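You operate a simulated robot arm through the tools that you are given. There is no shell and no other tool.

You run a simulated robot arm. Do the job below in one go: nothing can be reset, and whatever is moved stays where it is left.

TASK
Flush the path the service card names, then set the selector knob to SKIP.
Fine: selector valve open for three seconds or more; shut it before the selector knob moves again.

The check looks at the end state, three seconds after you hand in, the way a careful person would. Anything else that was tipped, shoved, dropped, spilled or broken makes it a failure.

THE ROBOT
A 6-joint arm with a two-finger gripper, fixed in place. Base frame: the origin is at the foot of the arm, x ahead of it, y to its left, z up. Lengths are in m, angles in rad, forces in N, time in s.
Its first joint turns from -2.897 to 2.897 rad. Payload 2.45 kg.
Tool frame: the origin (TCP) lies between the finger pads and is the grasp point; the fingertips stand 0.02 m ahead of it; z points along the fingers, y is the line along which they close. The gripper opens to 0.14 m. The gripper's body begins 0.168 m behind the TCP.
Orientation is told as [roll, pitch, yaw] about the base's x, y, z axes, in that order, counted from this pose: with the fingers straight down and closing along the base's y, the tool's x points along the base's -x, its y along +y and its z along -z.

THE INTERFACE
- The arm moves only by the tool nudge_tool. Its argument "motion" is a list of rows, each an object (a shift or turn left out is 0, a gripper value left out holds the last) with "delta_pos": the shift along the tool's x, y, z in m, a list of three; "turn": the turn, a rotation vector about the tool's x, y, z in degrees, a list of three. In form: [{"delta_pos": [dx, dy, dz], "turn": [wx, wy, wz]}, ...]. A call has 1 to 20 rows; each row shifts and turns the commanded pose from where the row before left it, along the tool's axes as they then stand. "hand" is the closure in counts, from 0 (fully open) to 255 (shut), set as the call begins (left out, the last holds). A row lasts 0.2 s, in which the tool goes at most 0.05 m and 0.15 rad; a call with a longer step from one row to the next is refused whole, and so is a gripper value outside its range. Where a pose cannot be reached the arm comes as near as it can. A force on the tool above 40 N (or 10 N above the force at the start of the call, whichever is more), or a blocked arm, ends the call early, and 0.2 s more pass. The fingers move at their own pace (about 0.045 m/s each) and stop on an object; they squeeze with about 24 N. The grip force told is the motor's: it shows also when the fingers shut on nothing. Time passes only in rows, and 0.2 s behind the last, so rows that do not move let the fingers close. It gives the time, the measured TCP pose, the force on the tool (base axes), the opening and the grip force at its end, in the units of the frame above (readings bear some noise), with the torque about the TCP (base axes, N m) and any sound that the robot's microphone picked up, and new pictures: "views" is both (left out), scene, wrist or none.
- Cameras (640 x 400 px; columns grow to the right, rows downward): "scene" is fixed at [0.4001, 0.6498, 1.8684]; the picture's right is [-0.98, -0.18, 0.00], its down [-0.07, 0.38, -0.92] and it looks along [0.17, -0.91, -0.38] (base axes); focal length 370 px, centre (320, 200). "wrist" rides on the gripper at [0.078, 0.011, -0.209] in the tool frame; the picture's right is [-0.14, 0.99, 0.00], its down [-0.92, -0.13, -0.37] and it looks along [-0.36, -0.05, 0.93] (tool axes); focal length 280 px, centre (320, 200). There is no depth. A picture from a camera that has moved, and an enlarged one, comes with that camera's place and axes in the base frame and with its lens.
- inspect(camera, box): a new picture of the part [left, top, right, bottom] of that camera's present view, enlarged. The clock stands still meanwhile.
- sign_off(): hands the job in; it is judged then, once.

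Places have to be worked out from the pictures, the camera data and where the tool is seen. Open the gripper and draw the arm clear of the work before you hand the job in, unless the task says otherwise.

The tools are called after "Emit:" by a JSON object that holds its "name" and its "arguments". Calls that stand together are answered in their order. nudge_tool: Moves the arm, as the interface text tells. Its arguments: {"type":"object","properties":{"motion":{"type":"array","items":{"type":"object","properties":{"delta_pos":{"type":"array","items":{"type":"number"}},"turn":{"type":"array","items":{"type":"number"}}}}},"hand":{"type":"number"},"views":{"type":"string","enum":["both","scene","wrist","none"]}},"required":["motion"]} The other tools are called the same way: inspect (camera, box) takes an enlarged picture of a part of a camera's view; sign_off () hands the job in.

At the start:

```text
clock: 0.0
tcp_pos: [0.6512, -0.0807, 1.4154]
tcp_rot: [-0.002, -0.001, 0.002]
force: [0.3, 0.1, -0.2]
wrist_torque: [-0.01, -0.02, 0.05]
grip_width: 0.14
grasp_force: 0.1
```

scene: 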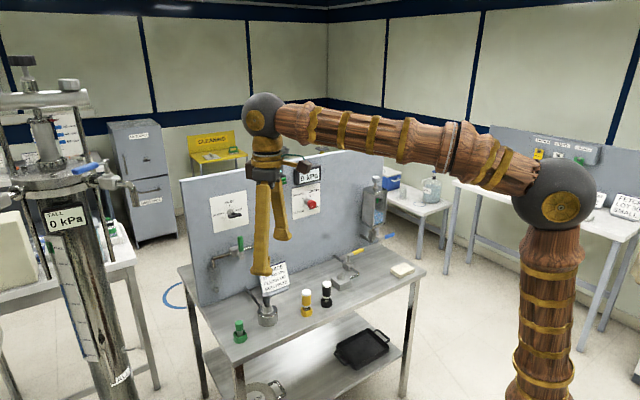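
wrist: 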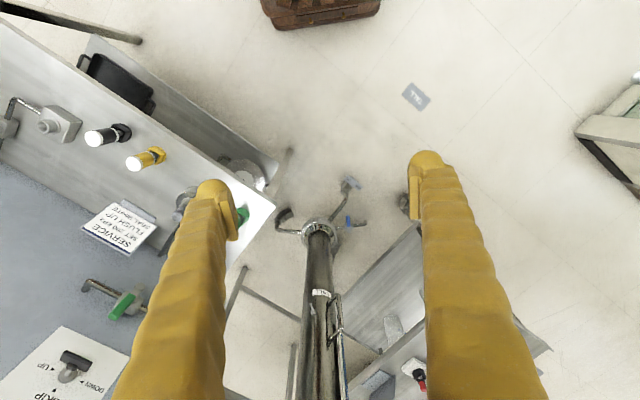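

I start by looking closer at the service card, the panel and the knobs before moving anything.

Emit:
{"name": "inspect", "arguments": {"camera": "wrist", "box": [60, 180, 180, 270]}}

Emit:
{"name": "inspect", "arguments": {"camera": "scene", "box": [180, 150, 420, 300]}}

Emit:
{"name": "inspect", "arguments": {"camera": "wrist", "box": [0, 260, 200, 400]}}

Emit:
{"name": "inspect", "arguments": {"camera": "scene", "box": [200, 250, 340, 345]}}

```text
4.44 times, centred on (120, 225) of wrist
camera zoom: at [0.5732, -0.0706, 1.6256], right [0.14, 0.99, 0.0], down [0.92, -0.13, 0.37], along [0.36, -0.05, -0.93], focal length 1246 px, centre (1209, 89)
```

zoom: 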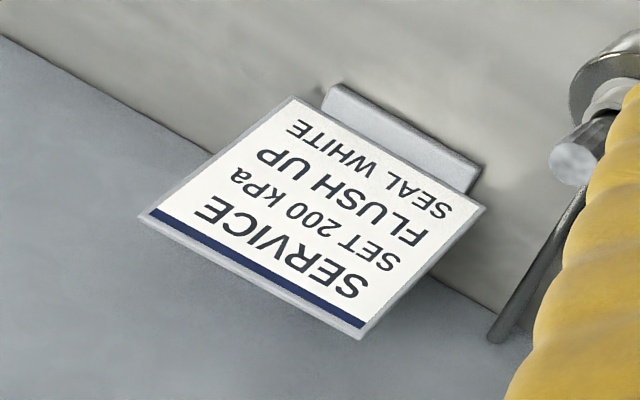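

```text
2.67 times, centred on (300, 225) of scene
camera zoom: at [0.4001, 0.6498, 1.8684], right [-0.98, -0.18, 0.0], down [-0.07, 0.38, -0.92], along [0.17, -0.91, -0.38], focal length 986 px, centre (373, 133)
```

zoom: 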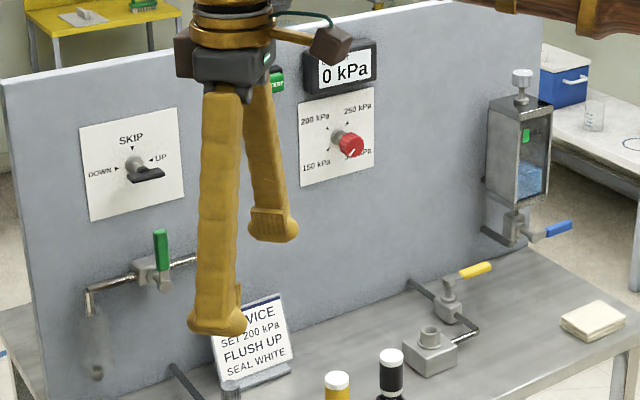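

```text
2.86 times, centred on (100, 330) of wrist
camera zoom: at [0.5732, -0.0706, 1.6256], right [0.14, 0.99, 0.0], down [0.92, -0.13, 0.37], along [0.36, -0.05, -0.93], focal length 801 px, centre (949, -171)
```

zoom: 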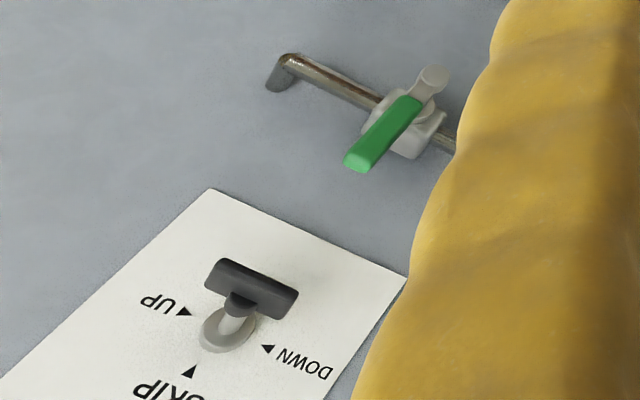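

```text
4.21 times, centred on (270, 298) of scene
camera zoom: at [0.4001, 0.6498, 1.8684], right [-0.98, -0.18, 0.0], down [-0.07, 0.38, -0.92], along [0.17, -0.91, -0.38], focal length 1556 px, centre (530, -210)
```

zoom: 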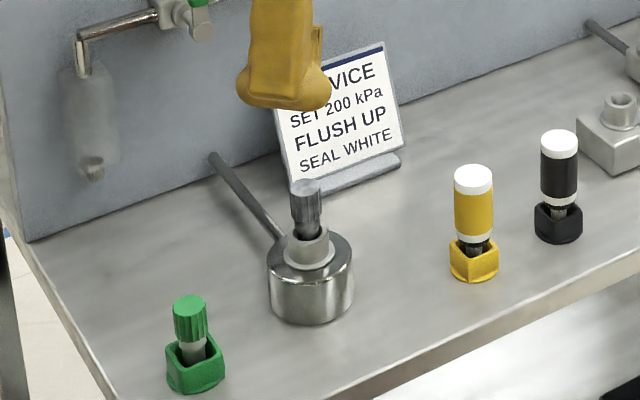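

The card reads FLUSH UP; the panel knob has SKIP at the top, UP on the right and DOWN on the left, and the green lever valve sits below it. I estimate the knob near (1.02, -0.65, 1.24), on a panel facing about (-0.7, 0.7, 0). I'll slide toward it, staying well off, and yaw the tool for a better look.

Emit:
{"name": "nudge_tool", "arguments": {"motion": [{"delta_pos": [-0.01, -0.04, 0]}, {"delta_pos": [-0.01, -0.04, 0]}, {"delta_pos": [-0.01, -0.04, 0]}, {"delta_pos": [-0.01, -0.04, 0]}, {"delta_pos": [-0.01, -0.04, 0]}, {"turn": [0, 0, 7.5]}, {"turn": [0, 0, 7.5]}, {"turn": [0, 0, 7.5]}, {"turn": [0, 0, 7.5]}, {"turn": [0, 0, 7.5]}, {"turn": [0, 0, 7.5]}], "views": "both"}}

```text
clock: 2.4
tcp_pos: [0.7028, -0.2815, 1.4148]
tcp_rot: [0.0, 0.001, -0.788]
force: [0.4, 0.2, 0.0]
wrist_torque: [-0.03, 0.01, 0.01]
grip_width: 0.1399
grasp_force: 0.1
camera wrist: at [0.654, -0.2183, 1.6254], right [0.8, 0.6, 0.0], down [0.56, -0.74, 0.37], along [0.22, -0.29, -0.93], focal length 280 px, centre (320, 200)
```

scene: 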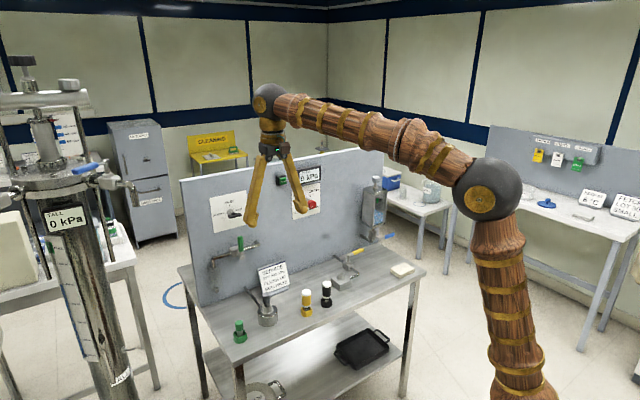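
wrist: 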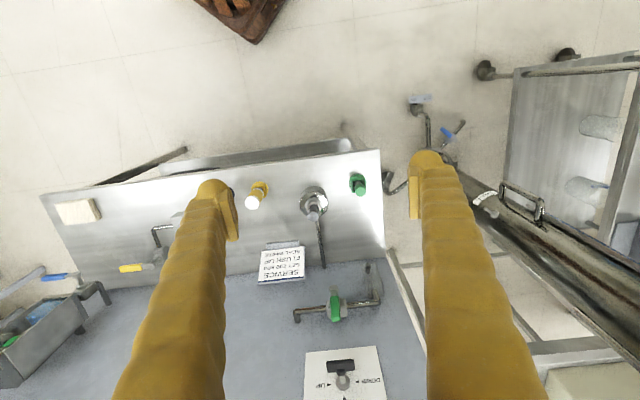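

The table's front edge works out at about 45° in the base frame, so the tool yaw of -45° faces the panel. Next I enlarge the knob and valve region.

Emit:
{"name": "inspect", "arguments": {"camera": "wrist", "box": [240, 260, 440, 400]}}

Emit:
{"name": "inspect", "arguments": {"camera": "scene", "box": [190, 170, 290, 300]}}

```text
2.86 times, centred on (340, 330) of wrist
camera zoom: at [0.654, -0.2183, 1.6254], right [0.8, 0.6, 0.0], down [0.56, -0.74, 0.37], along [0.22, -0.29, -0.93], focal length 801 px, centre (263, -171)
```

zoom: 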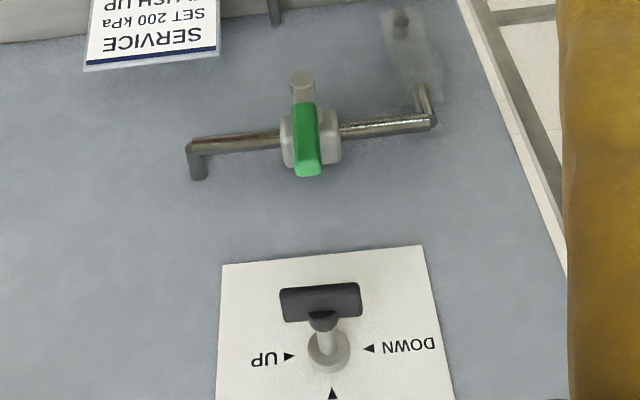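

```text
3.08 times, centred on (240, 235) of scene
camera zoom: at [0.4001, 0.6498, 1.8684], right [-0.98, -0.18, 0.0], down [-0.07, 0.38, -0.92], along [0.17, -0.91, -0.38], focal length 1137 px, centre (566, 92)
```

zoom: 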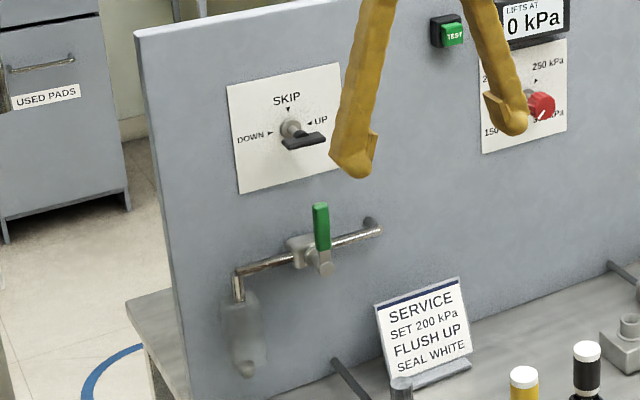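

From both views, the knob base is near (0.990, -0.593, 1.268) and its T-bar lies horizontal about 4–5 cm out, centred near (0.958, -0.561, 1.271). The green lever is upright, across the pipe, with its tip near (0.934, -0.536, 1.198). I'll tilt the tool to horizontal, facing the panel, to see the knob from the front.

Emit:
{"name": "nudge_tool", "arguments": {"motion": [{"turn": [0, -7.5, 0]}, {"turn": [0, -7.5, 0]}, {"turn": [0, -7.5, 0]}, {"turn": [0, -7.5, 0]}, {"turn": [0, -7.5, 0]}, {"turn": [0, -7.5, 0]}, {"turn": [0, -7.5, 0]}, {"turn": [0, -7.5, 0]}, {"turn": [0, -7.5, 0]}, {"turn": [0, -7.5, 0]}, {"turn": [0, -7.5, 0]}, {"turn": [0, -7.5, 0]}], "views": "both"}}

```text
clock: 5.0
tcp_pos: [0.7014, -0.2805, 1.4153]
tcp_rot: [2.251, -1.569, -3.035]
force: [0.2, 1.1, 0.8]
wrist_torque: [0.02, 0.0, -0.01]
grip_width: 0.14
grasp_force: 0.0
camera wrist: at [0.5609, -0.126, 1.3379], right [0.7, 0.7, 0.14], down [-0.35, 0.17, 0.92], along [0.62, -0.69, 0.37], focal length 280 px, centre (320, 200)
```

scene: 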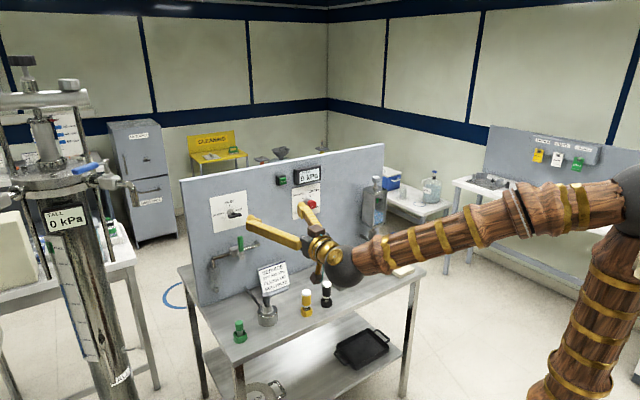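
wrist: 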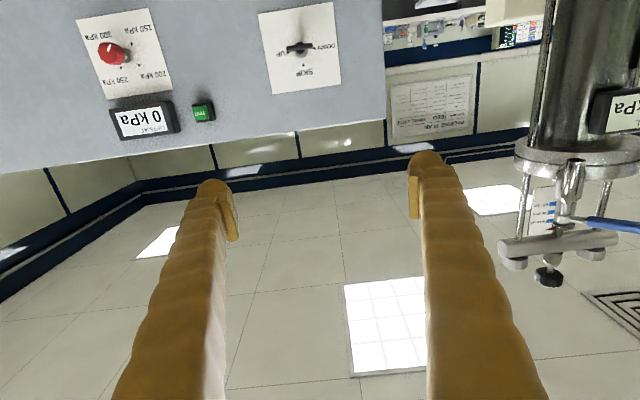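

The picture is upside down but shows the selector plate head-on. I enlarge it to read the knob's present position.

Emit:
{"name": "inspect", "arguments": {"camera": "wrist", "box": [250, 0, 350, 95]}}

Emit:
{"name": "inspect", "arguments": {"camera": "scene", "box": [200, 180, 270, 230]}}

Emit:
{"name": "inspect", "arguments": {"camera": "wrist", "box": [70, 0, 230, 140]}}

```text
4.21 times, centred on (300, 48) of wrist
camera zoom: at [0.5609, -0.126, 1.3379], right [0.7, 0.7, 0.14], down [-0.35, 0.17, 0.92], along [0.62, -0.69, 0.37], focal length 1181 px, centre (404, 842)
```

zoom: 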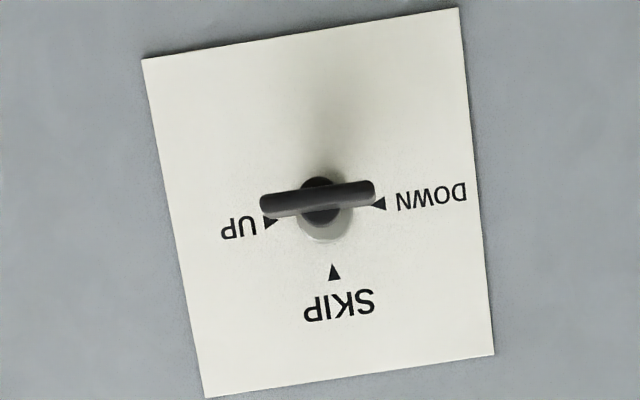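

```text
8.00 times, centred on (235, 205) of scene
camera zoom: at [0.4001, 0.6498, 1.8684], right [-0.98, -0.18, 0.0], down [-0.07, 0.38, -0.92], along [0.17, -0.91, -0.38], focal length 2956 px, centre (1000, 160)
```

zoom: 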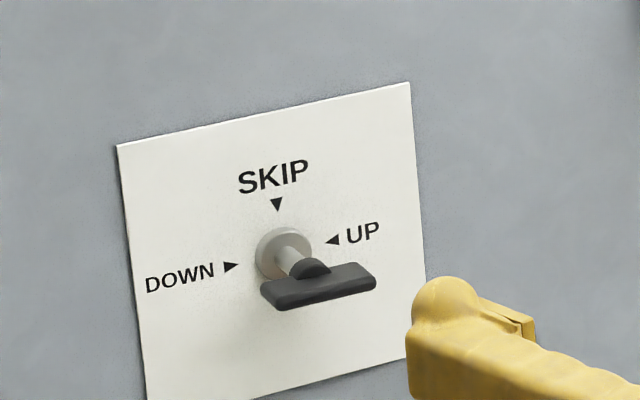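

```text
2.86 times, centred on (150, 70) of wrist
camera zoom: at [0.5609, -0.126, 1.3379], right [0.7, 0.7, 0.14], down [-0.35, 0.17, 0.92], along [0.62, -0.69, 0.37], focal length 801 px, centre (806, 571)
```

zoom: 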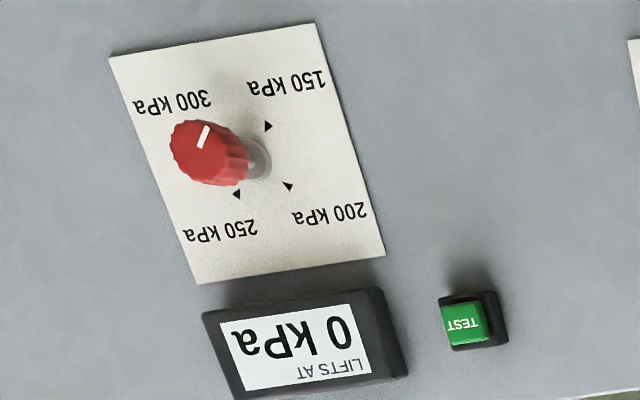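

The paddle bar lies horizontal and looks symmetric, so I can't yet tell UP from DOWN. I'll bring the camera level with the knob and closer, with the fingertips still some 18 cm from it, and look for a pointer mark.

Emit:
{"name": "nudge_tool", "arguments": {"motion": [{"delta_pos": [0.011, -0.003, 0.033]}, {"delta_pos": [0.011, -0.003, 0.033]}, {"delta_pos": [0.011, -0.003, 0.033]}, {"delta_pos": [0.011, -0.003, 0.033]}, {"delta_pos": [0.011, -0.003, 0.033]}, {"delta_pos": [0.011, -0.002, 0.033]}], "views": "both"}}

Emit:
{"name": "inspect", "arguments": {"camera": "wrist", "box": [240, 0, 400, 120]}}

```text
clock: 6.4
tcp_pos: [0.8312, -0.4329, 1.3523]
tcp_rot: [2.441, -1.57, 3.057]
force: [0.4, 0.7, -0.1]
wrist_torque: [0.01, 0.01, 0.03]
grip_width: 0.1403
grasp_force: 0.0
camera wrist: at [0.6906, -0.2777, 1.274], right [0.7, 0.7, 0.14], down [-0.35, 0.17, 0.92], along [0.62, -0.69, 0.37], focal length 280 px, centre (320, 200)
```

scene: 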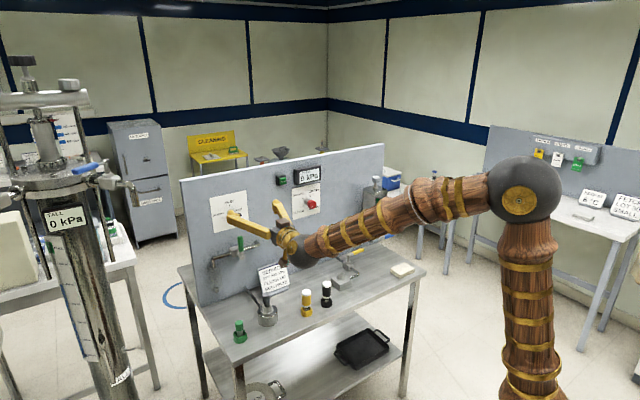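
wrist: 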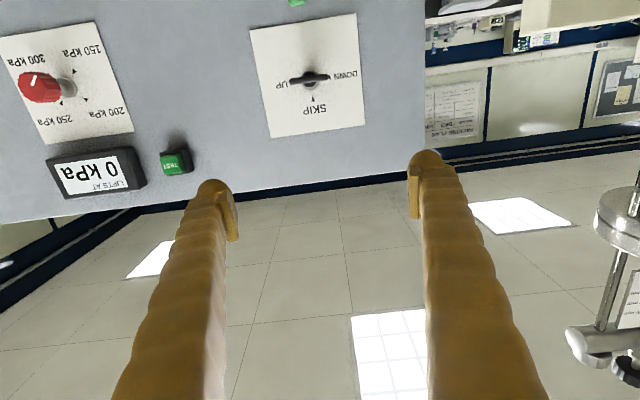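

```text
3.33 times, centred on (320, 60) of wrist
camera zoom: at [0.6906, -0.2777, 1.274], right [0.7, 0.7, 0.14], down [-0.35, 0.17, 0.92], along [0.62, -0.69, 0.37], focal length 935 px, centre (320, 667)
```

zoom: 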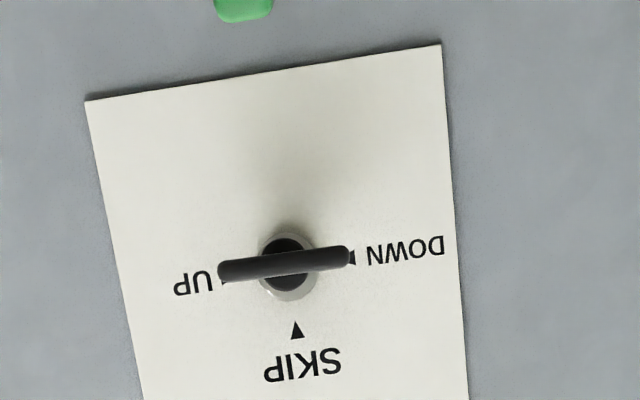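

Still no mark on the paddle at this scale, so I zoom in tighter on the bar face itself.

Emit:
{"name": "inspect", "arguments": {"camera": "wrist", "box": [285, 60, 335, 95]}}

Emit:
{"name": "inspect", "arguments": {"camera": "scene", "box": [222, 200, 252, 222]}}

Emit:
{"name": "inspect", "arguments": {"camera": "scene", "box": [330, 170, 430, 300]}}

```text
11.43 times, centred on (310, 78) of wrist
camera zoom: at [0.6906, -0.2777, 1.274], right [0.7, 0.7, 0.14], down [-0.35, 0.17, 0.92], along [0.62, -0.69, 0.37], focal length 3204 px, centre (434, 1600)
```

zoom: 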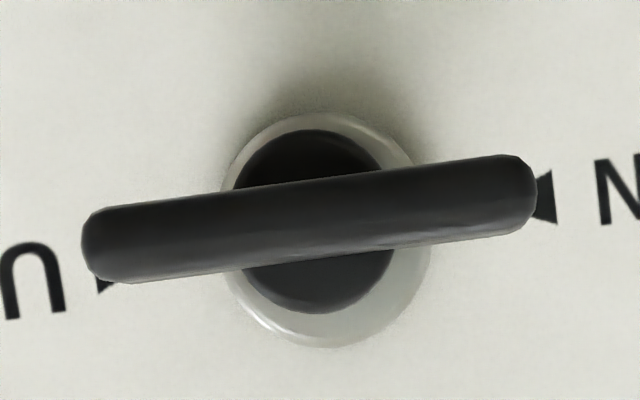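

```text
16.00 times, centred on (237, 211) of scene
camera zoom: at [0.4001, 0.6498, 1.8684], right [-0.98, -0.18, 0.0], down [-0.07, 0.38, -0.92], along [0.17, -0.91, -0.38], focal length 5913 px, centre (1648, 24)
```

zoom: 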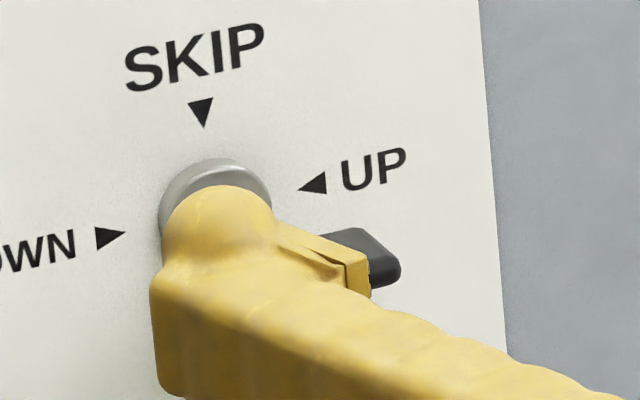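

```text
3.08 times, centred on (380, 235) of scene
camera zoom: at [0.4001, 0.6498, 1.8684], right [-0.98, -0.18, 0.0], down [-0.07, 0.38, -0.92], along [0.17, -0.91, -0.38], focal length 1137 px, centre (135, 92)
```

zoom: 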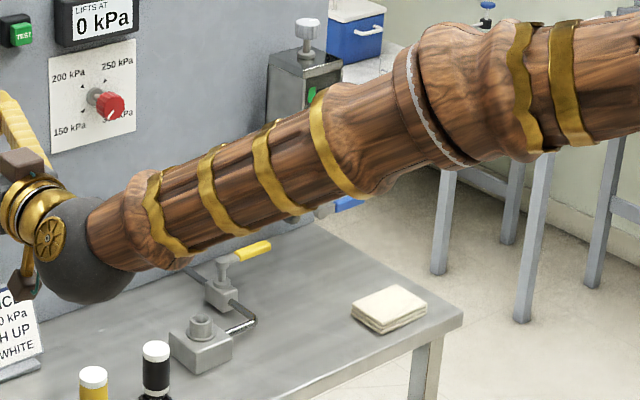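

The paddle is a plain symmetric bar (about 5 cm long, 9 mm thick) lying on the DOWN–UP line, so only feel can tell which end it's at: turning clockwise should be blocked if it's at UP. I'll roll the tool -90° so the fingers close vertically across the bar, then line up in front of it with clearance.

Emit:
{"name": "nudge_tool", "arguments": {"motion": [{"turn": [0, 0, -7.5]}, {"turn": [0, 0, -7.5]}, {"turn": [0, 0, -7.5]}, {"turn": [0, 0, -7.5]}, {"turn": [0, 0, -7.5]}, {"turn": [0, 0, -7.5]}, {"turn": [0, 0, -7.5]}, {"turn": [0, 0, -7.5]}, {"turn": [0, 0, -7.5]}, {"turn": [0, 0, -7.5]}, {"turn": [0, 0, -7.5]}, {"turn": [0, 0, -7.5]}, {"delta_pos": [0, 0.027, 0.01]}, {"delta_pos": [0, 0.027, 0.01]}, {"delta_pos": [0, 0.027, 0.01]}], "views": "both"}}

```text
clock: 9.6
tcp_pos: [0.8502, -0.4556, 1.2693]
tcp_rot: [-1.569, 0.001, 0.786]
force: [0.1, 0.4, 0.2]
wrist_torque: [-0.02, 0.03, -0.02]
grip_width: 0.1399
grasp_force: 0.0
camera wrist: at [0.6474, -0.364, 1.2594], right [0.1, 0.1, -0.99], down [0.39, 0.91, 0.13], along [0.92, -0.4, 0.05], focal length 280 px, centre (320, 200)
```

scene: 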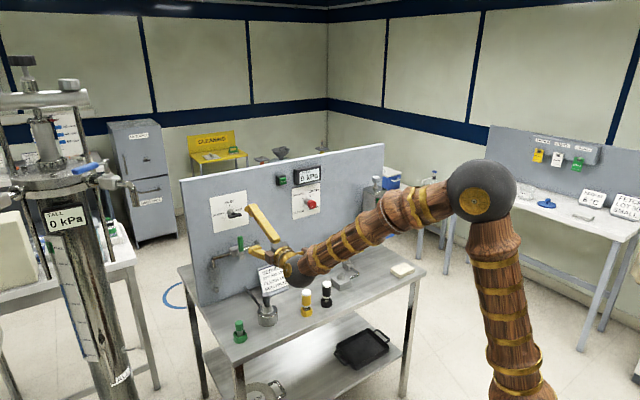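
wrist: 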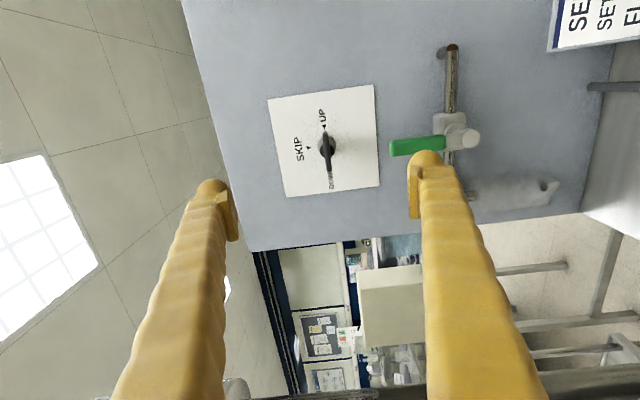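

Both views are clear now; I enlarge the knob and valve from this angle to refine their positions relative to the tool.

Emit:
{"name": "inspect", "arguments": {"camera": "wrist", "box": [260, 80, 400, 200]}}

Emit:
{"name": "inspect", "arguments": {"camera": "wrist", "box": [380, 30, 570, 220]}}

Emit:
{"name": "inspect", "arguments": {"camera": "scene", "box": [195, 185, 295, 295]}}

```text
3.33 times, centred on (330, 140) of wrist
camera zoom: at [0.6474, -0.364, 1.2594], right [0.1, 0.1, -0.99], down [0.39, 0.91, 0.13], along [0.92, -0.4, 0.05], focal length 935 px, centre (287, 400)
```

zoom: 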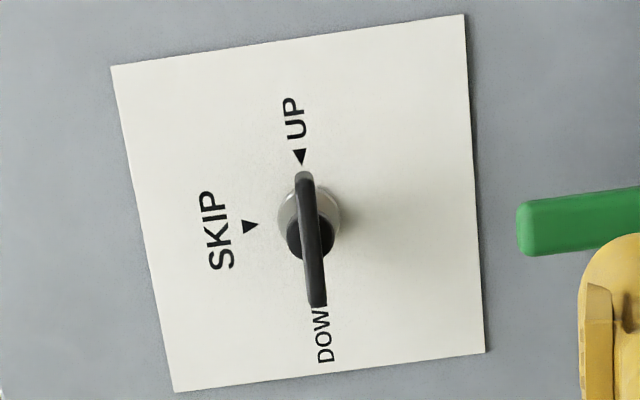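

```text
2.11 times, centred on (475, 125) of wrist
camera zoom: at [0.6474, -0.364, 1.2594], right [0.1, 0.1, -0.99], down [0.39, 0.91, 0.13], along [0.92, -0.4, 0.05], focal length 590 px, centre (-6, 358)
```

zoom: 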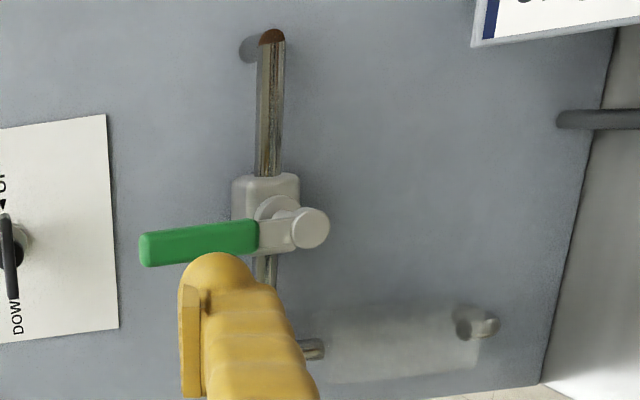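

```text
3.64 times, centred on (245, 240) of scene
camera zoom: at [0.4001, 0.6498, 1.8684], right [-0.98, -0.18, 0.0], down [-0.07, 0.38, -0.92], along [0.17, -0.91, -0.38], focal length 1344 px, centre (593, 54)
```

zoom: 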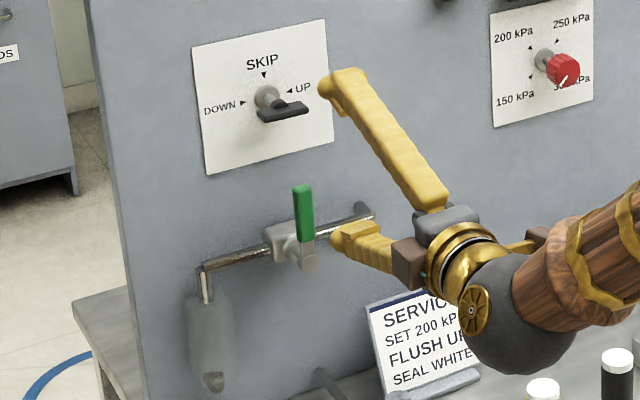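

Combining views, the bar is level with z≈1.260 (about 1 cm below the TCP line), 15–17 cm ahead, and the green lever tip is at z≈1.186. I'll close the fingers to about 4 cm so the lower one clears the green lever, centre on the bar, and advance 6 cm, which leaves a good gap.

Emit:
{"name": "nudge_tool", "arguments": {"hand": 182, "motion": [{"delta_pos": [0, 0.005, 0]}, {"delta_pos": [0, 0.005, 0]}, {}, {}, {}, {"delta_pos": [0, 0, 0.02]}, {"delta_pos": [0, 0, 0.02]}, {"delta_pos": [0, 0, 0.02]}], "views": "both"}}

Emit:
{"name": "inspect", "arguments": {"camera": "wrist", "box": [240, 90, 400, 210]}}

Emit:
{"name": "inspect", "arguments": {"camera": "scene", "box": [195, 185, 275, 245]}}

```text
clock: 11.4
tcp_pos: [0.8923, -0.4972, 1.258]
tcp_rot: [-1.569, 0.001, 0.784]
force: [0.0, 0.2, 0.2]
wrist_torque: [0.03, 0.04, 0.01]
grip_width: 0.0399
grasp_force: 0.1
camera wrist: at [0.6895, -0.4042, 1.2487], right [0.1, 0.1, -0.99], down [0.39, 0.91, 0.13], along [0.92, -0.4, 0.05], focal length 280 px, centre (320, 200)
```

scene: 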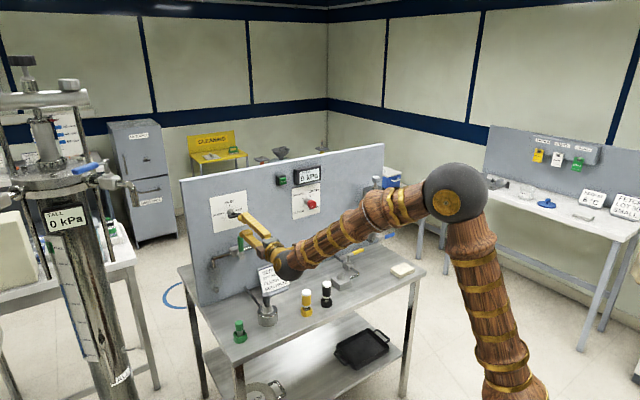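
wrist: 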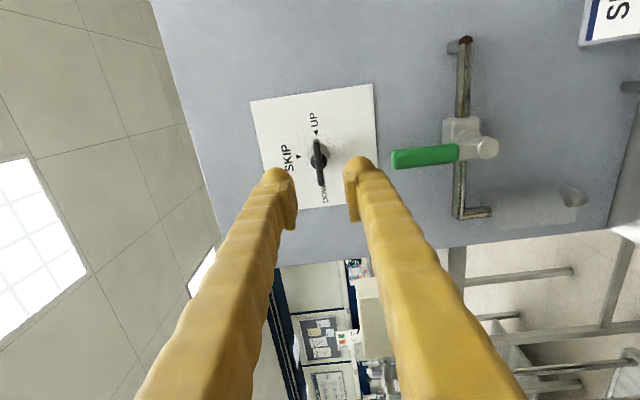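

```text
3.33 times, centred on (320, 150) of wrist
camera zoom: at [0.6895, -0.4042, 1.2487], right [0.1, 0.1, -0.99], down [0.39, 0.91, 0.13], along [0.92, -0.4, 0.05], focal length 935 px, centre (320, 367)
```

zoom: 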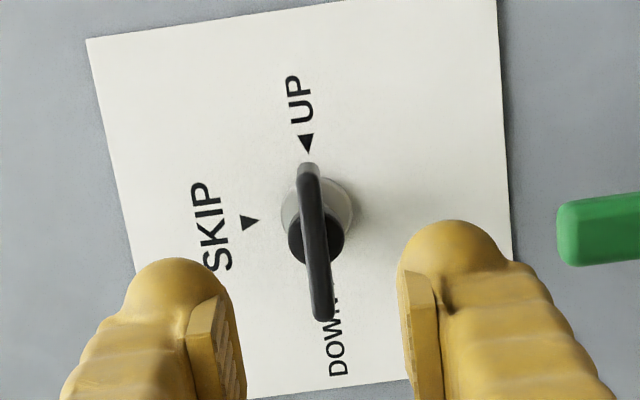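

```text
6.67 times, centred on (235, 215) of scene
camera zoom: at [0.4001, 0.6498, 1.8684], right [-0.98, -0.18, 0.0], down [-0.07, 0.38, -0.92], along [0.17, -0.91, -0.38], focal length 2464 px, centre (887, 100)
```

zoom: 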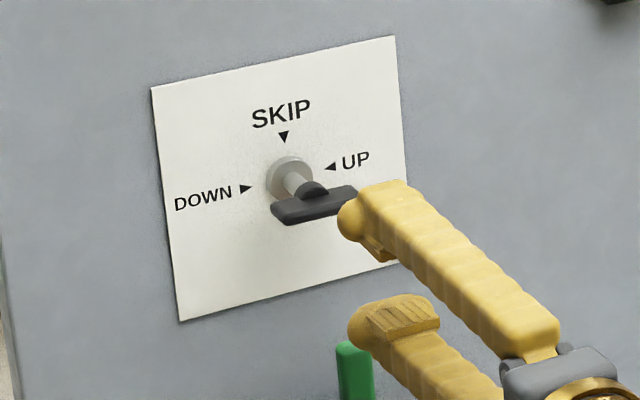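

The bar is about 2 mm above the tool line and roughly 9–10 cm ahead (collar about 14 cm), and the lower finger clears the green lever by about 3 cm. I'll advance 5 cm with a 2 mm lift and look again.

Emit:
{"name": "nudge_tool", "arguments": {"motion": [{"delta_pos": [0, -0.002, 0.0125]}, {"delta_pos": [0, 0, 0.0125]}, {"delta_pos": [0, 0, 0.0125]}, {"delta_pos": [0, 0, 0.0125]}], "views": "both"}}

Emit:
{"name": "inspect", "arguments": {"camera": "wrist", "box": [250, 100, 390, 220]}}

Emit:
{"name": "inspect", "arguments": {"camera": "scene", "box": [205, 190, 275, 245]}}

```text
clock: 12.4
tcp_pos: [0.9281, -0.5313, 1.2618]
tcp_rot: [-1.569, 0.0, 0.785]
force: [0.6, -0.1, 0.2]
wrist_torque: [0.0, -0.02, 0.03]
grip_width: 0.0401
grasp_force: 0.1
camera wrist: at [0.7242, -0.4395, 1.2513], right [0.1, 0.1, -0.99], down [0.39, 0.91, 0.13], along [0.92, -0.4, 0.05], focal length 280 px, centre (320, 200)
```

scene: 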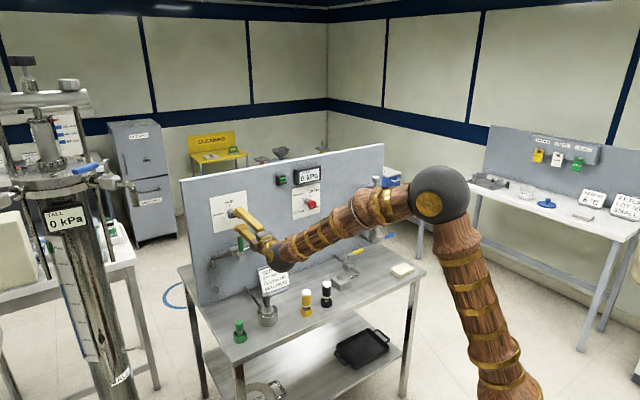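
wrist: 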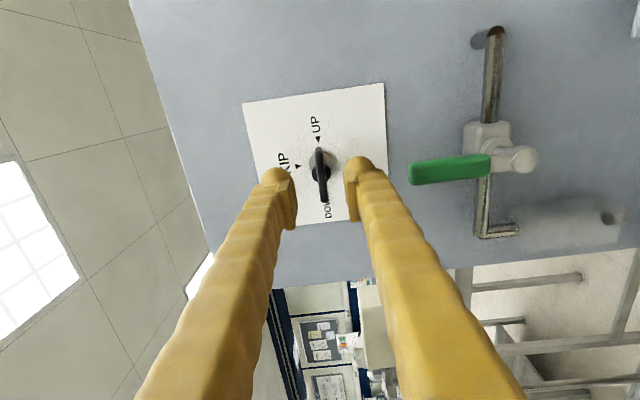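

```text
3.33 times, centred on (320, 160) of wrist
camera zoom: at [0.7242, -0.4395, 1.2513], right [0.1, 0.1, -0.99], down [0.39, 0.91, 0.13], along [0.92, -0.4, 0.05], focal length 935 px, centre (320, 333)
```

zoom: 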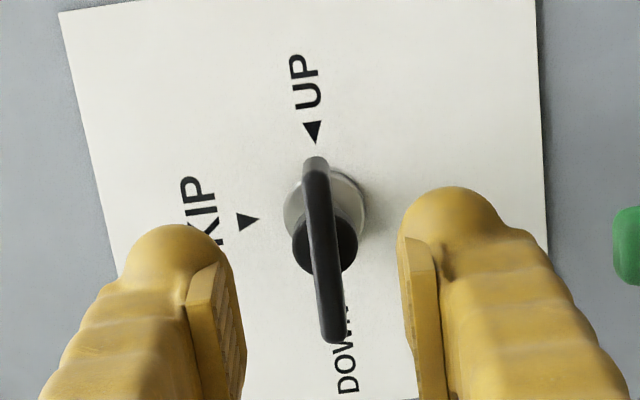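

```text
7.27 times, centred on (240, 218) of scene
camera zoom: at [0.4001, 0.6498, 1.8684], right [-0.98, -0.18, 0.0], down [-0.07, 0.38, -0.92], along [0.17, -0.91, -0.38], focal length 2688 px, centre (902, 73)
```

zoom: 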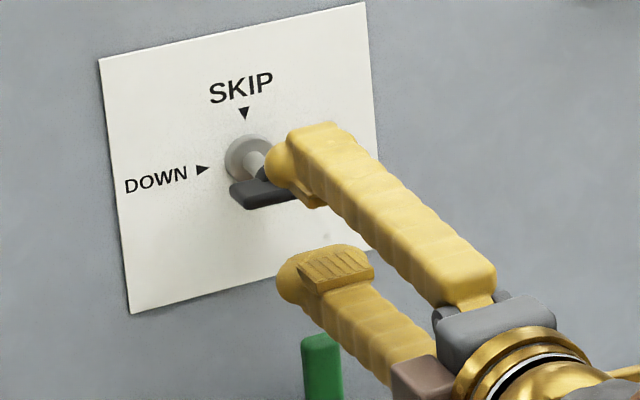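

The bar centre is now about 4 cm ahead, 2 mm low and 2–3 mm right of the tool axis. I correct that and advance 2 cm, so the fingertips overlap the front half of the bar without reaching the hub.

Emit:
{"name": "nudge_tool", "arguments": {"motion": [{"delta_pos": [0.002, 0.002, 0]}, {"delta_pos": [0, 0, 0.005]}, {"delta_pos": [0, 0, 0.005]}, {"delta_pos": [0, 0, 0.005]}, {"delta_pos": [0, 0, 0.005]}], "views": "both"}}

Emit:
{"name": "inspect", "arguments": {"camera": "wrist", "box": [250, 100, 390, 220]}}

Emit:
{"name": "inspect", "arguments": {"camera": "scene", "box": [205, 190, 275, 245]}}

```text
clock: 13.6
tcp_pos: [0.9422, -0.5486, 1.2571]
tcp_rot: [-1.572, 0.0, 0.785]
force: [0.8, 0.3, 0.2]
wrist_torque: [0.0, -0.02, -0.02]
grip_width: 0.04
grasp_force: 0.1
camera wrist: at [0.7378, -0.456, 1.2484], right [0.1, 0.1, -0.99], down [0.39, 0.91, 0.13], along [0.92, -0.4, 0.05], focal length 280 px, centre (320, 200)
```

scene: 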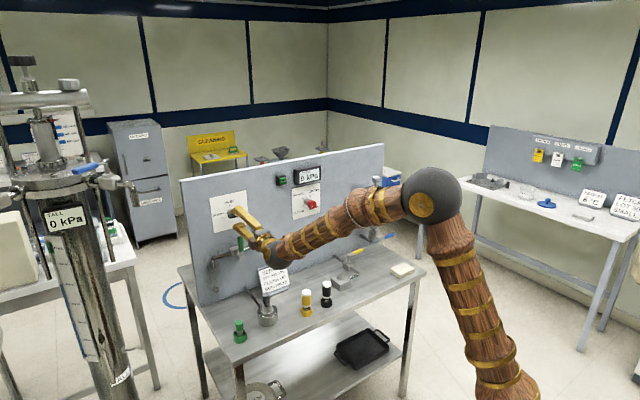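
wrist: 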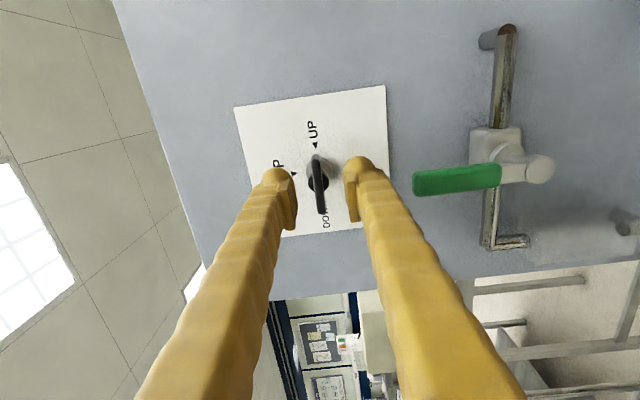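

```text
3.33 times, centred on (320, 160) of wrist
camera zoom: at [0.7378, -0.456, 1.2484], right [0.1, 0.1, -0.99], down [0.39, 0.91, 0.13], along [0.92, -0.4, 0.05], focal length 935 px, centre (320, 333)
```

zoom: 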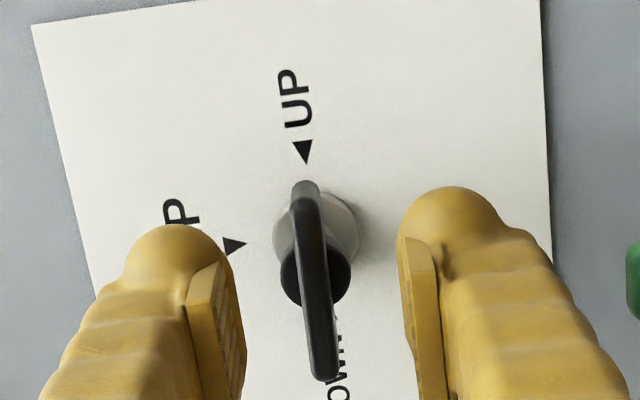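

```text
7.27 times, centred on (240, 218) of scene
camera zoom: at [0.4001, 0.6498, 1.8684], right [-0.98, -0.18, 0.0], down [-0.07, 0.38, -0.92], along [0.17, -0.91, -0.38], focal length 2688 px, centre (902, 73)
```

zoom: 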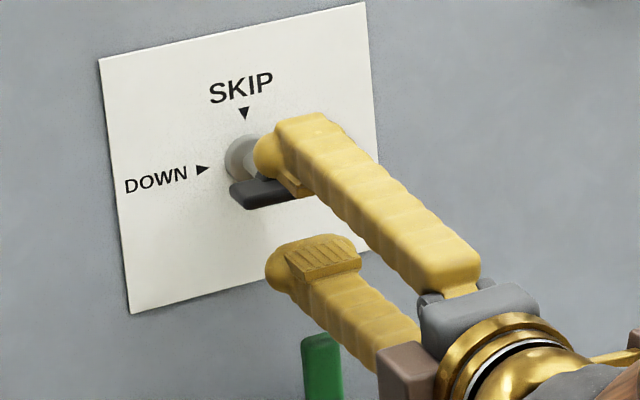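

The bar now sits between the fingertips, centred vertically, with its midpoint about 3–4 mm to the right of the tool axis. I'll shift right 3 mm and close the fingers loosely, to about 16 mm around the 9 mm bar.

Emit:
{"name": "nudge_tool", "arguments": {"hand": 226, "motion": [{"delta_pos": [0.003, 0, 0]}, {}, {}], "views": "wrist"}}

Emit:
{"name": "inspect", "arguments": {"camera": "wrist", "box": [250, 100, 390, 220]}}

Emit:
{"name": "inspect", "arguments": {"camera": "scene", "box": [205, 190, 275, 245]}}

```text
clock: 14.4
tcp_pos: [0.939, -0.5498, 1.2577]
tcp_rot: [-1.57, 0.001, 0.785]
force: [0.6, 0.4, 0.1]
wrist_torque: [-0.03, 0.0, -0.01]
grip_width: 0.0159
grasp_force: 0.0
camera wrist: at [0.7357, -0.4579, 1.2485], right [0.1, 0.1, -0.99], down [0.39, 0.91, 0.13], along [0.92, -0.4, 0.05], focal length 280 px, centre (320, 200)
```

wrist: 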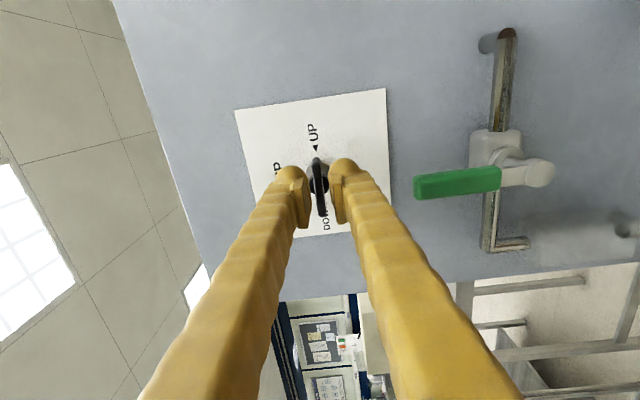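

```text
3.33 times, centred on (320, 160) of wrist
camera zoom: at [0.7357, -0.4579, 1.2485], right [0.1, 0.1, -0.99], down [0.39, 0.91, 0.13], along [0.92, -0.4, 0.05], focal length 935 px, centre (320, 333)
```

zoom: 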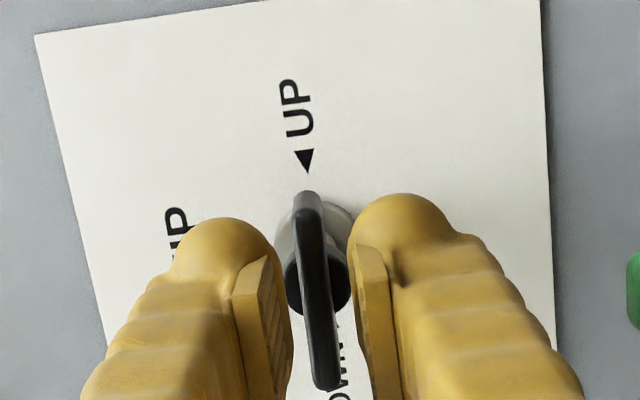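

```text
7.27 times, centred on (240, 218) of scene
camera zoom: at [0.4001, 0.6498, 1.8684], right [-0.98, -0.18, 0.0], down [-0.07, 0.38, -0.92], along [0.17, -0.91, -0.38], focal length 2688 px, centre (902, 73)
```

zoom: 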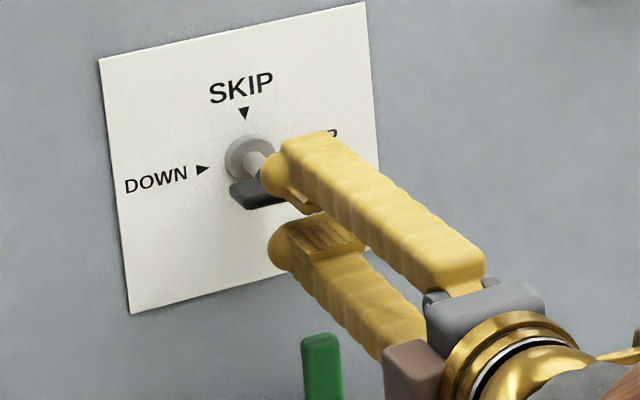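

The fingers straddle the bar. I'll close them fully; the width reading will show whether they hold the roughly 9 mm bar, and the force will show whether I'm centred.

Emit:
{"name": "nudge_tool", "arguments": {"hand": 255, "motion": [{}, {}, {}], "views": "wrist"}}

Emit:
{"name": "inspect", "arguments": {"camera": "wrist", "box": [250, 100, 390, 220]}}

```text
clock: 15.2
tcp_pos: [0.9389, -0.5497, 1.2597]
tcp_rot: [-1.57, -0.001, 0.785]
force: [0.3, 0.1, 0.1]
wrist_torque: [-0.02, -0.01, -0.06]
grip_width: 0.0
grasp_force: 23.9
camera wrist: at [0.7358, -0.4579, 1.2485], right [0.1, 0.1, -0.99], down [0.39, 0.91, 0.13], along [0.92, -0.4, 0.05], focal length 280 px, centre (320, 200)
```

wrist: 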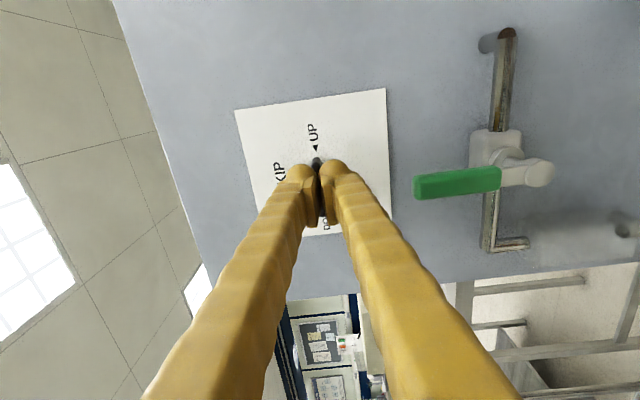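

```text
3.33 times, centred on (320, 160) of wrist
camera zoom: at [0.7358, -0.4579, 1.2485], right [0.1, 0.1, -0.99], down [0.39, 0.91, 0.13], along [0.92, -0.4, 0.05], focal length 935 px, centre (320, 333)
```

zoom: 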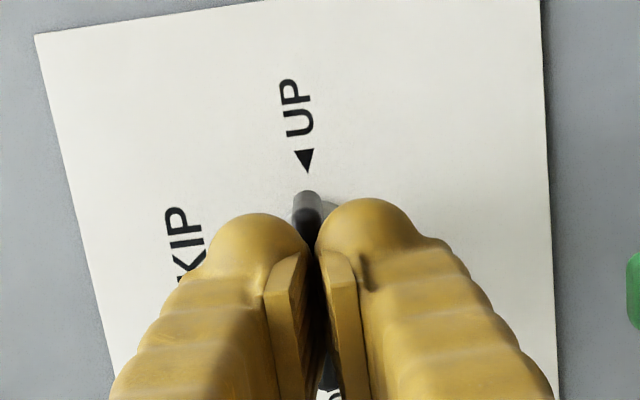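

The fingers shut on nothing, so the bar is deeper than I assumed; redoing the geometry puts its front face about 6 mm beyond the fingertips and its midpoint about 5–6 mm to my left. I'll reopen to 3 cm, correct sideways, and advance 18 mm in small steps.

Emit:
{"name": "nudge_tool", "arguments": {"hand": 200, "motion": [{}, {}, {"delta_pos": [-0.0055, -0.001, 0]}, {"delta_pos": [0, 0, 0.004]}, {"delta_pos": [0, 0, 0.004]}, {"delta_pos": [0, 0, 0.004]}, {"delta_pos": [0, 0, 0.003]}, {"delta_pos": [0, 0, 0.003]}], "views": "wrist"}}

Emit:
{"name": "inspect", "arguments": {"camera": "wrist", "box": [250, 100, 390, 220]}}

Emit:
{"name": "inspect", "arguments": {"camera": "scene", "box": [205, 190, 275, 245]}}

```text
clock: 17.0
tcp_pos: [0.956, -0.5593, 1.2585]
tcp_rot: [-1.57, -0.002, 0.784]
force: [-0.7, -0.4, -0.4]
wrist_torque: [-0.01, -0.01, -0.03]
grip_width: 0.0303
grasp_force: 0.1
camera wrist: at [0.7529, -0.4667, 1.2489], right [0.1, 0.1, -0.99], down [0.39, 0.91, 0.13], along [0.92, -0.4, 0.05], focal length 280 px, centre (320, 200)
```

wrist: 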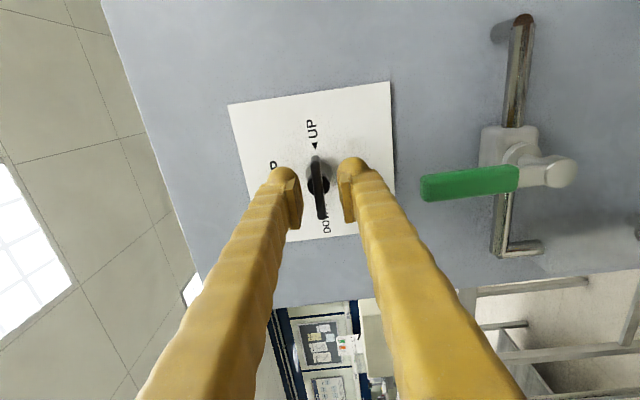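

```text
3.33 times, centred on (320, 160) of wrist
camera zoom: at [0.7529, -0.4667, 1.2489], right [0.1, 0.1, -0.99], down [0.39, 0.91, 0.13], along [0.92, -0.4, 0.05], focal length 935 px, centre (320, 333)
```

zoom: 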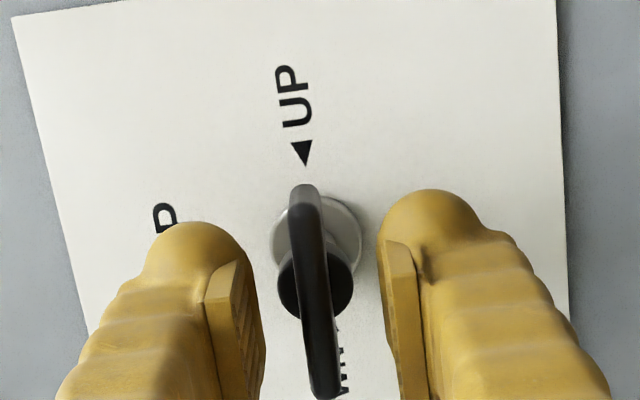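

```text
7.27 times, centred on (240, 218) of scene
camera zoom: at [0.4001, 0.6498, 1.8684], right [-0.98, -0.18, 0.0], down [-0.07, 0.38, -0.92], along [0.17, -0.91, -0.38], focal length 2688 px, centre (902, 73)
```

zoom: 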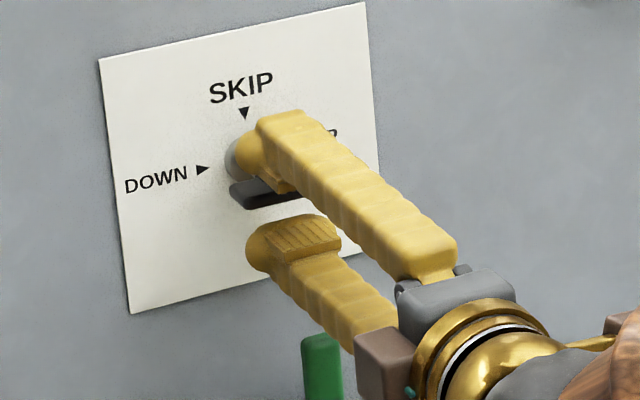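

The tool is now in line with the bar sideways, and about 1 mm low. I nudge up 1 mm and close to test the grip.

Emit:
{"name": "nudge_tool", "arguments": {"hand": 255, "motion": [{"delta_pos": [0, -0.001, 0]}, {}, {}, {}], "views": "wrist"}}

Emit:
{"name": "inspect", "arguments": {"camera": "wrist", "box": [250, 100, 390, 220]}}

```text
clock: 18.0
tcp_pos: [0.9567, -0.5589, 1.2593]
tcp_rot: [-1.572, 0.0, 0.786]
force: [3.4, -2.6, -4.0]
wrist_torque: [0.05, 0.03, -0.03]
grip_width: 0.0068
grasp_force: 35.2
camera wrist: at [0.7522, -0.4665, 1.2501], right [0.1, 0.1, -0.99], down [0.39, 0.91, 0.13], along [0.92, -0.4, 0.05], focal length 280 px, centre (320, 200)
```

wrist: 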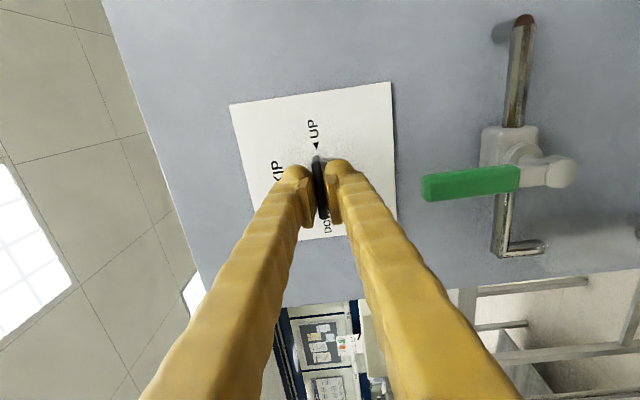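

```text
3.33 times, centred on (320, 160) of wrist
camera zoom: at [0.7522, -0.4665, 1.2501], right [0.1, 0.1, -0.99], down [0.39, 0.91, 0.13], along [0.92, -0.4, 0.05], focal length 935 px, centre (320, 333)
```

zoom: 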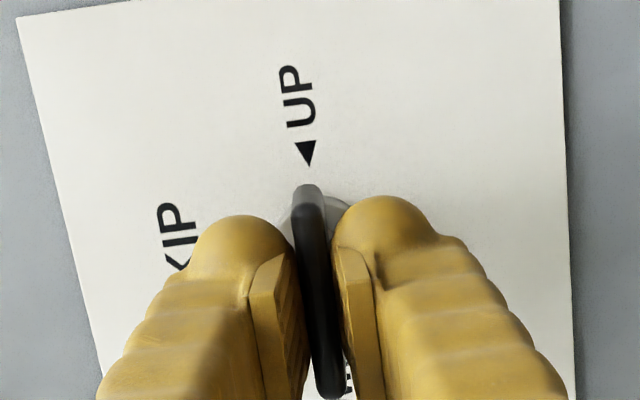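

The width reads 6.8 mm with 35 N grip, so the bar is held, but probably just by its rounded front edge. I'll loosen, go 5 mm deeper and re-close for a firmer hold.

Emit:
{"name": "nudge_tool", "arguments": {"hand": 205, "motion": [{}, {}, {"delta_pos": [0, 0, 0.0025]}, {"delta_pos": [0, 0.0005, 0.0025]}], "views": "none"}}

Emit:
{"name": "nudge_tool", "arguments": {"hand": 255, "motion": [{}, {}, {}, {}], "views": "both"}}

Emit:
{"name": "inspect", "arguments": {"camera": "wrist", "box": [250, 100, 390, 220]}}

```text
clock: 19.0
tcp_pos: [0.9586, -0.5627, 1.2602]
tcp_rot: [-1.571, 0.001, 0.786]
force: [0.6, -0.1, -0.9]
wrist_torque: [-0.03, 0.0, -0.01]
grip_width: 0.0274
grasp_force: 0.0
```

```text
clock: 19.5
tcp_pos: [0.9578, -0.5604, 1.261]
tcp_rot: [-1.569, -0.002, 0.786]
force: [-54.6, 44.4, -1.5]
wrist_torque: [-0.07, 0.03, -0.26]
grip_width: 0.0078
grasp_force: 18.9
stopped in row 2: the force on the tool passed its limit at 50 N (the readings are from after the stop); the commanded pose is now the measured one
camera wrist: at [0.754, -0.4675, 1.2503], right [0.1, 0.1, -0.99], down [0.39, 0.91, 0.13], along [0.92, -0.4, 0.05], focal length 280 px, centre (320, 200)
```

scene: 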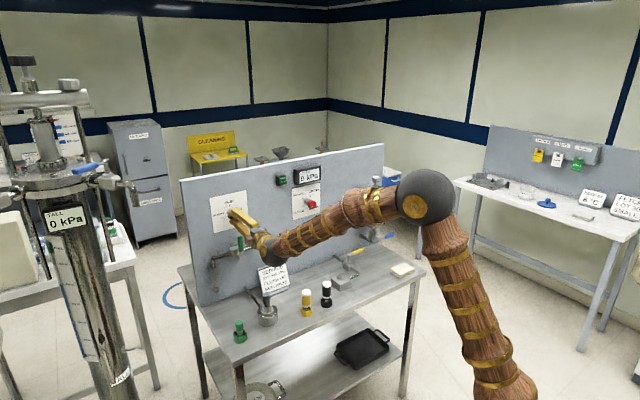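
wrist: 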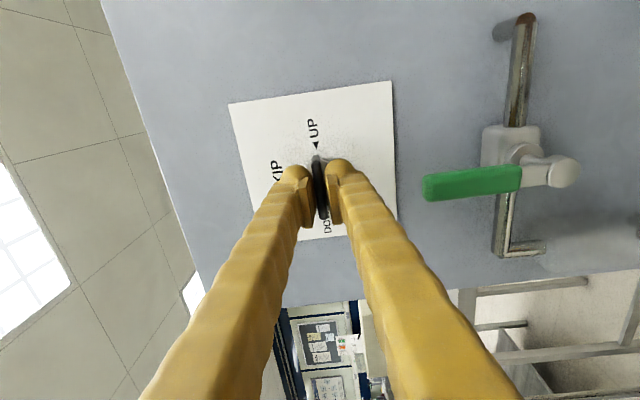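

```text
3.33 times, centred on (320, 160) of wrist
camera zoom: at [0.754, -0.4675, 1.2503], right [0.1, 0.1, -0.99], down [0.39, 0.91, 0.13], along [0.92, -0.4, 0.05], focal length 935 px, centre (320, 333)
```

zoom: 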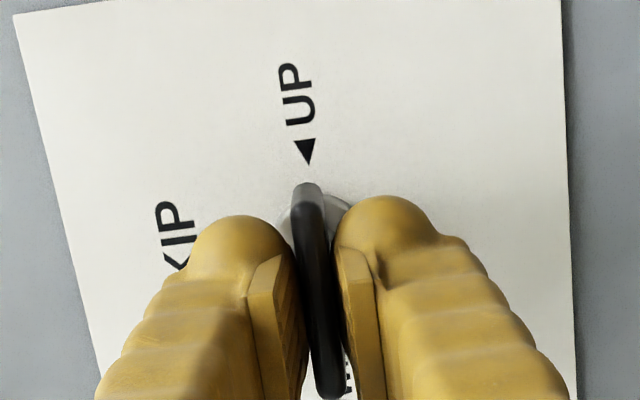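

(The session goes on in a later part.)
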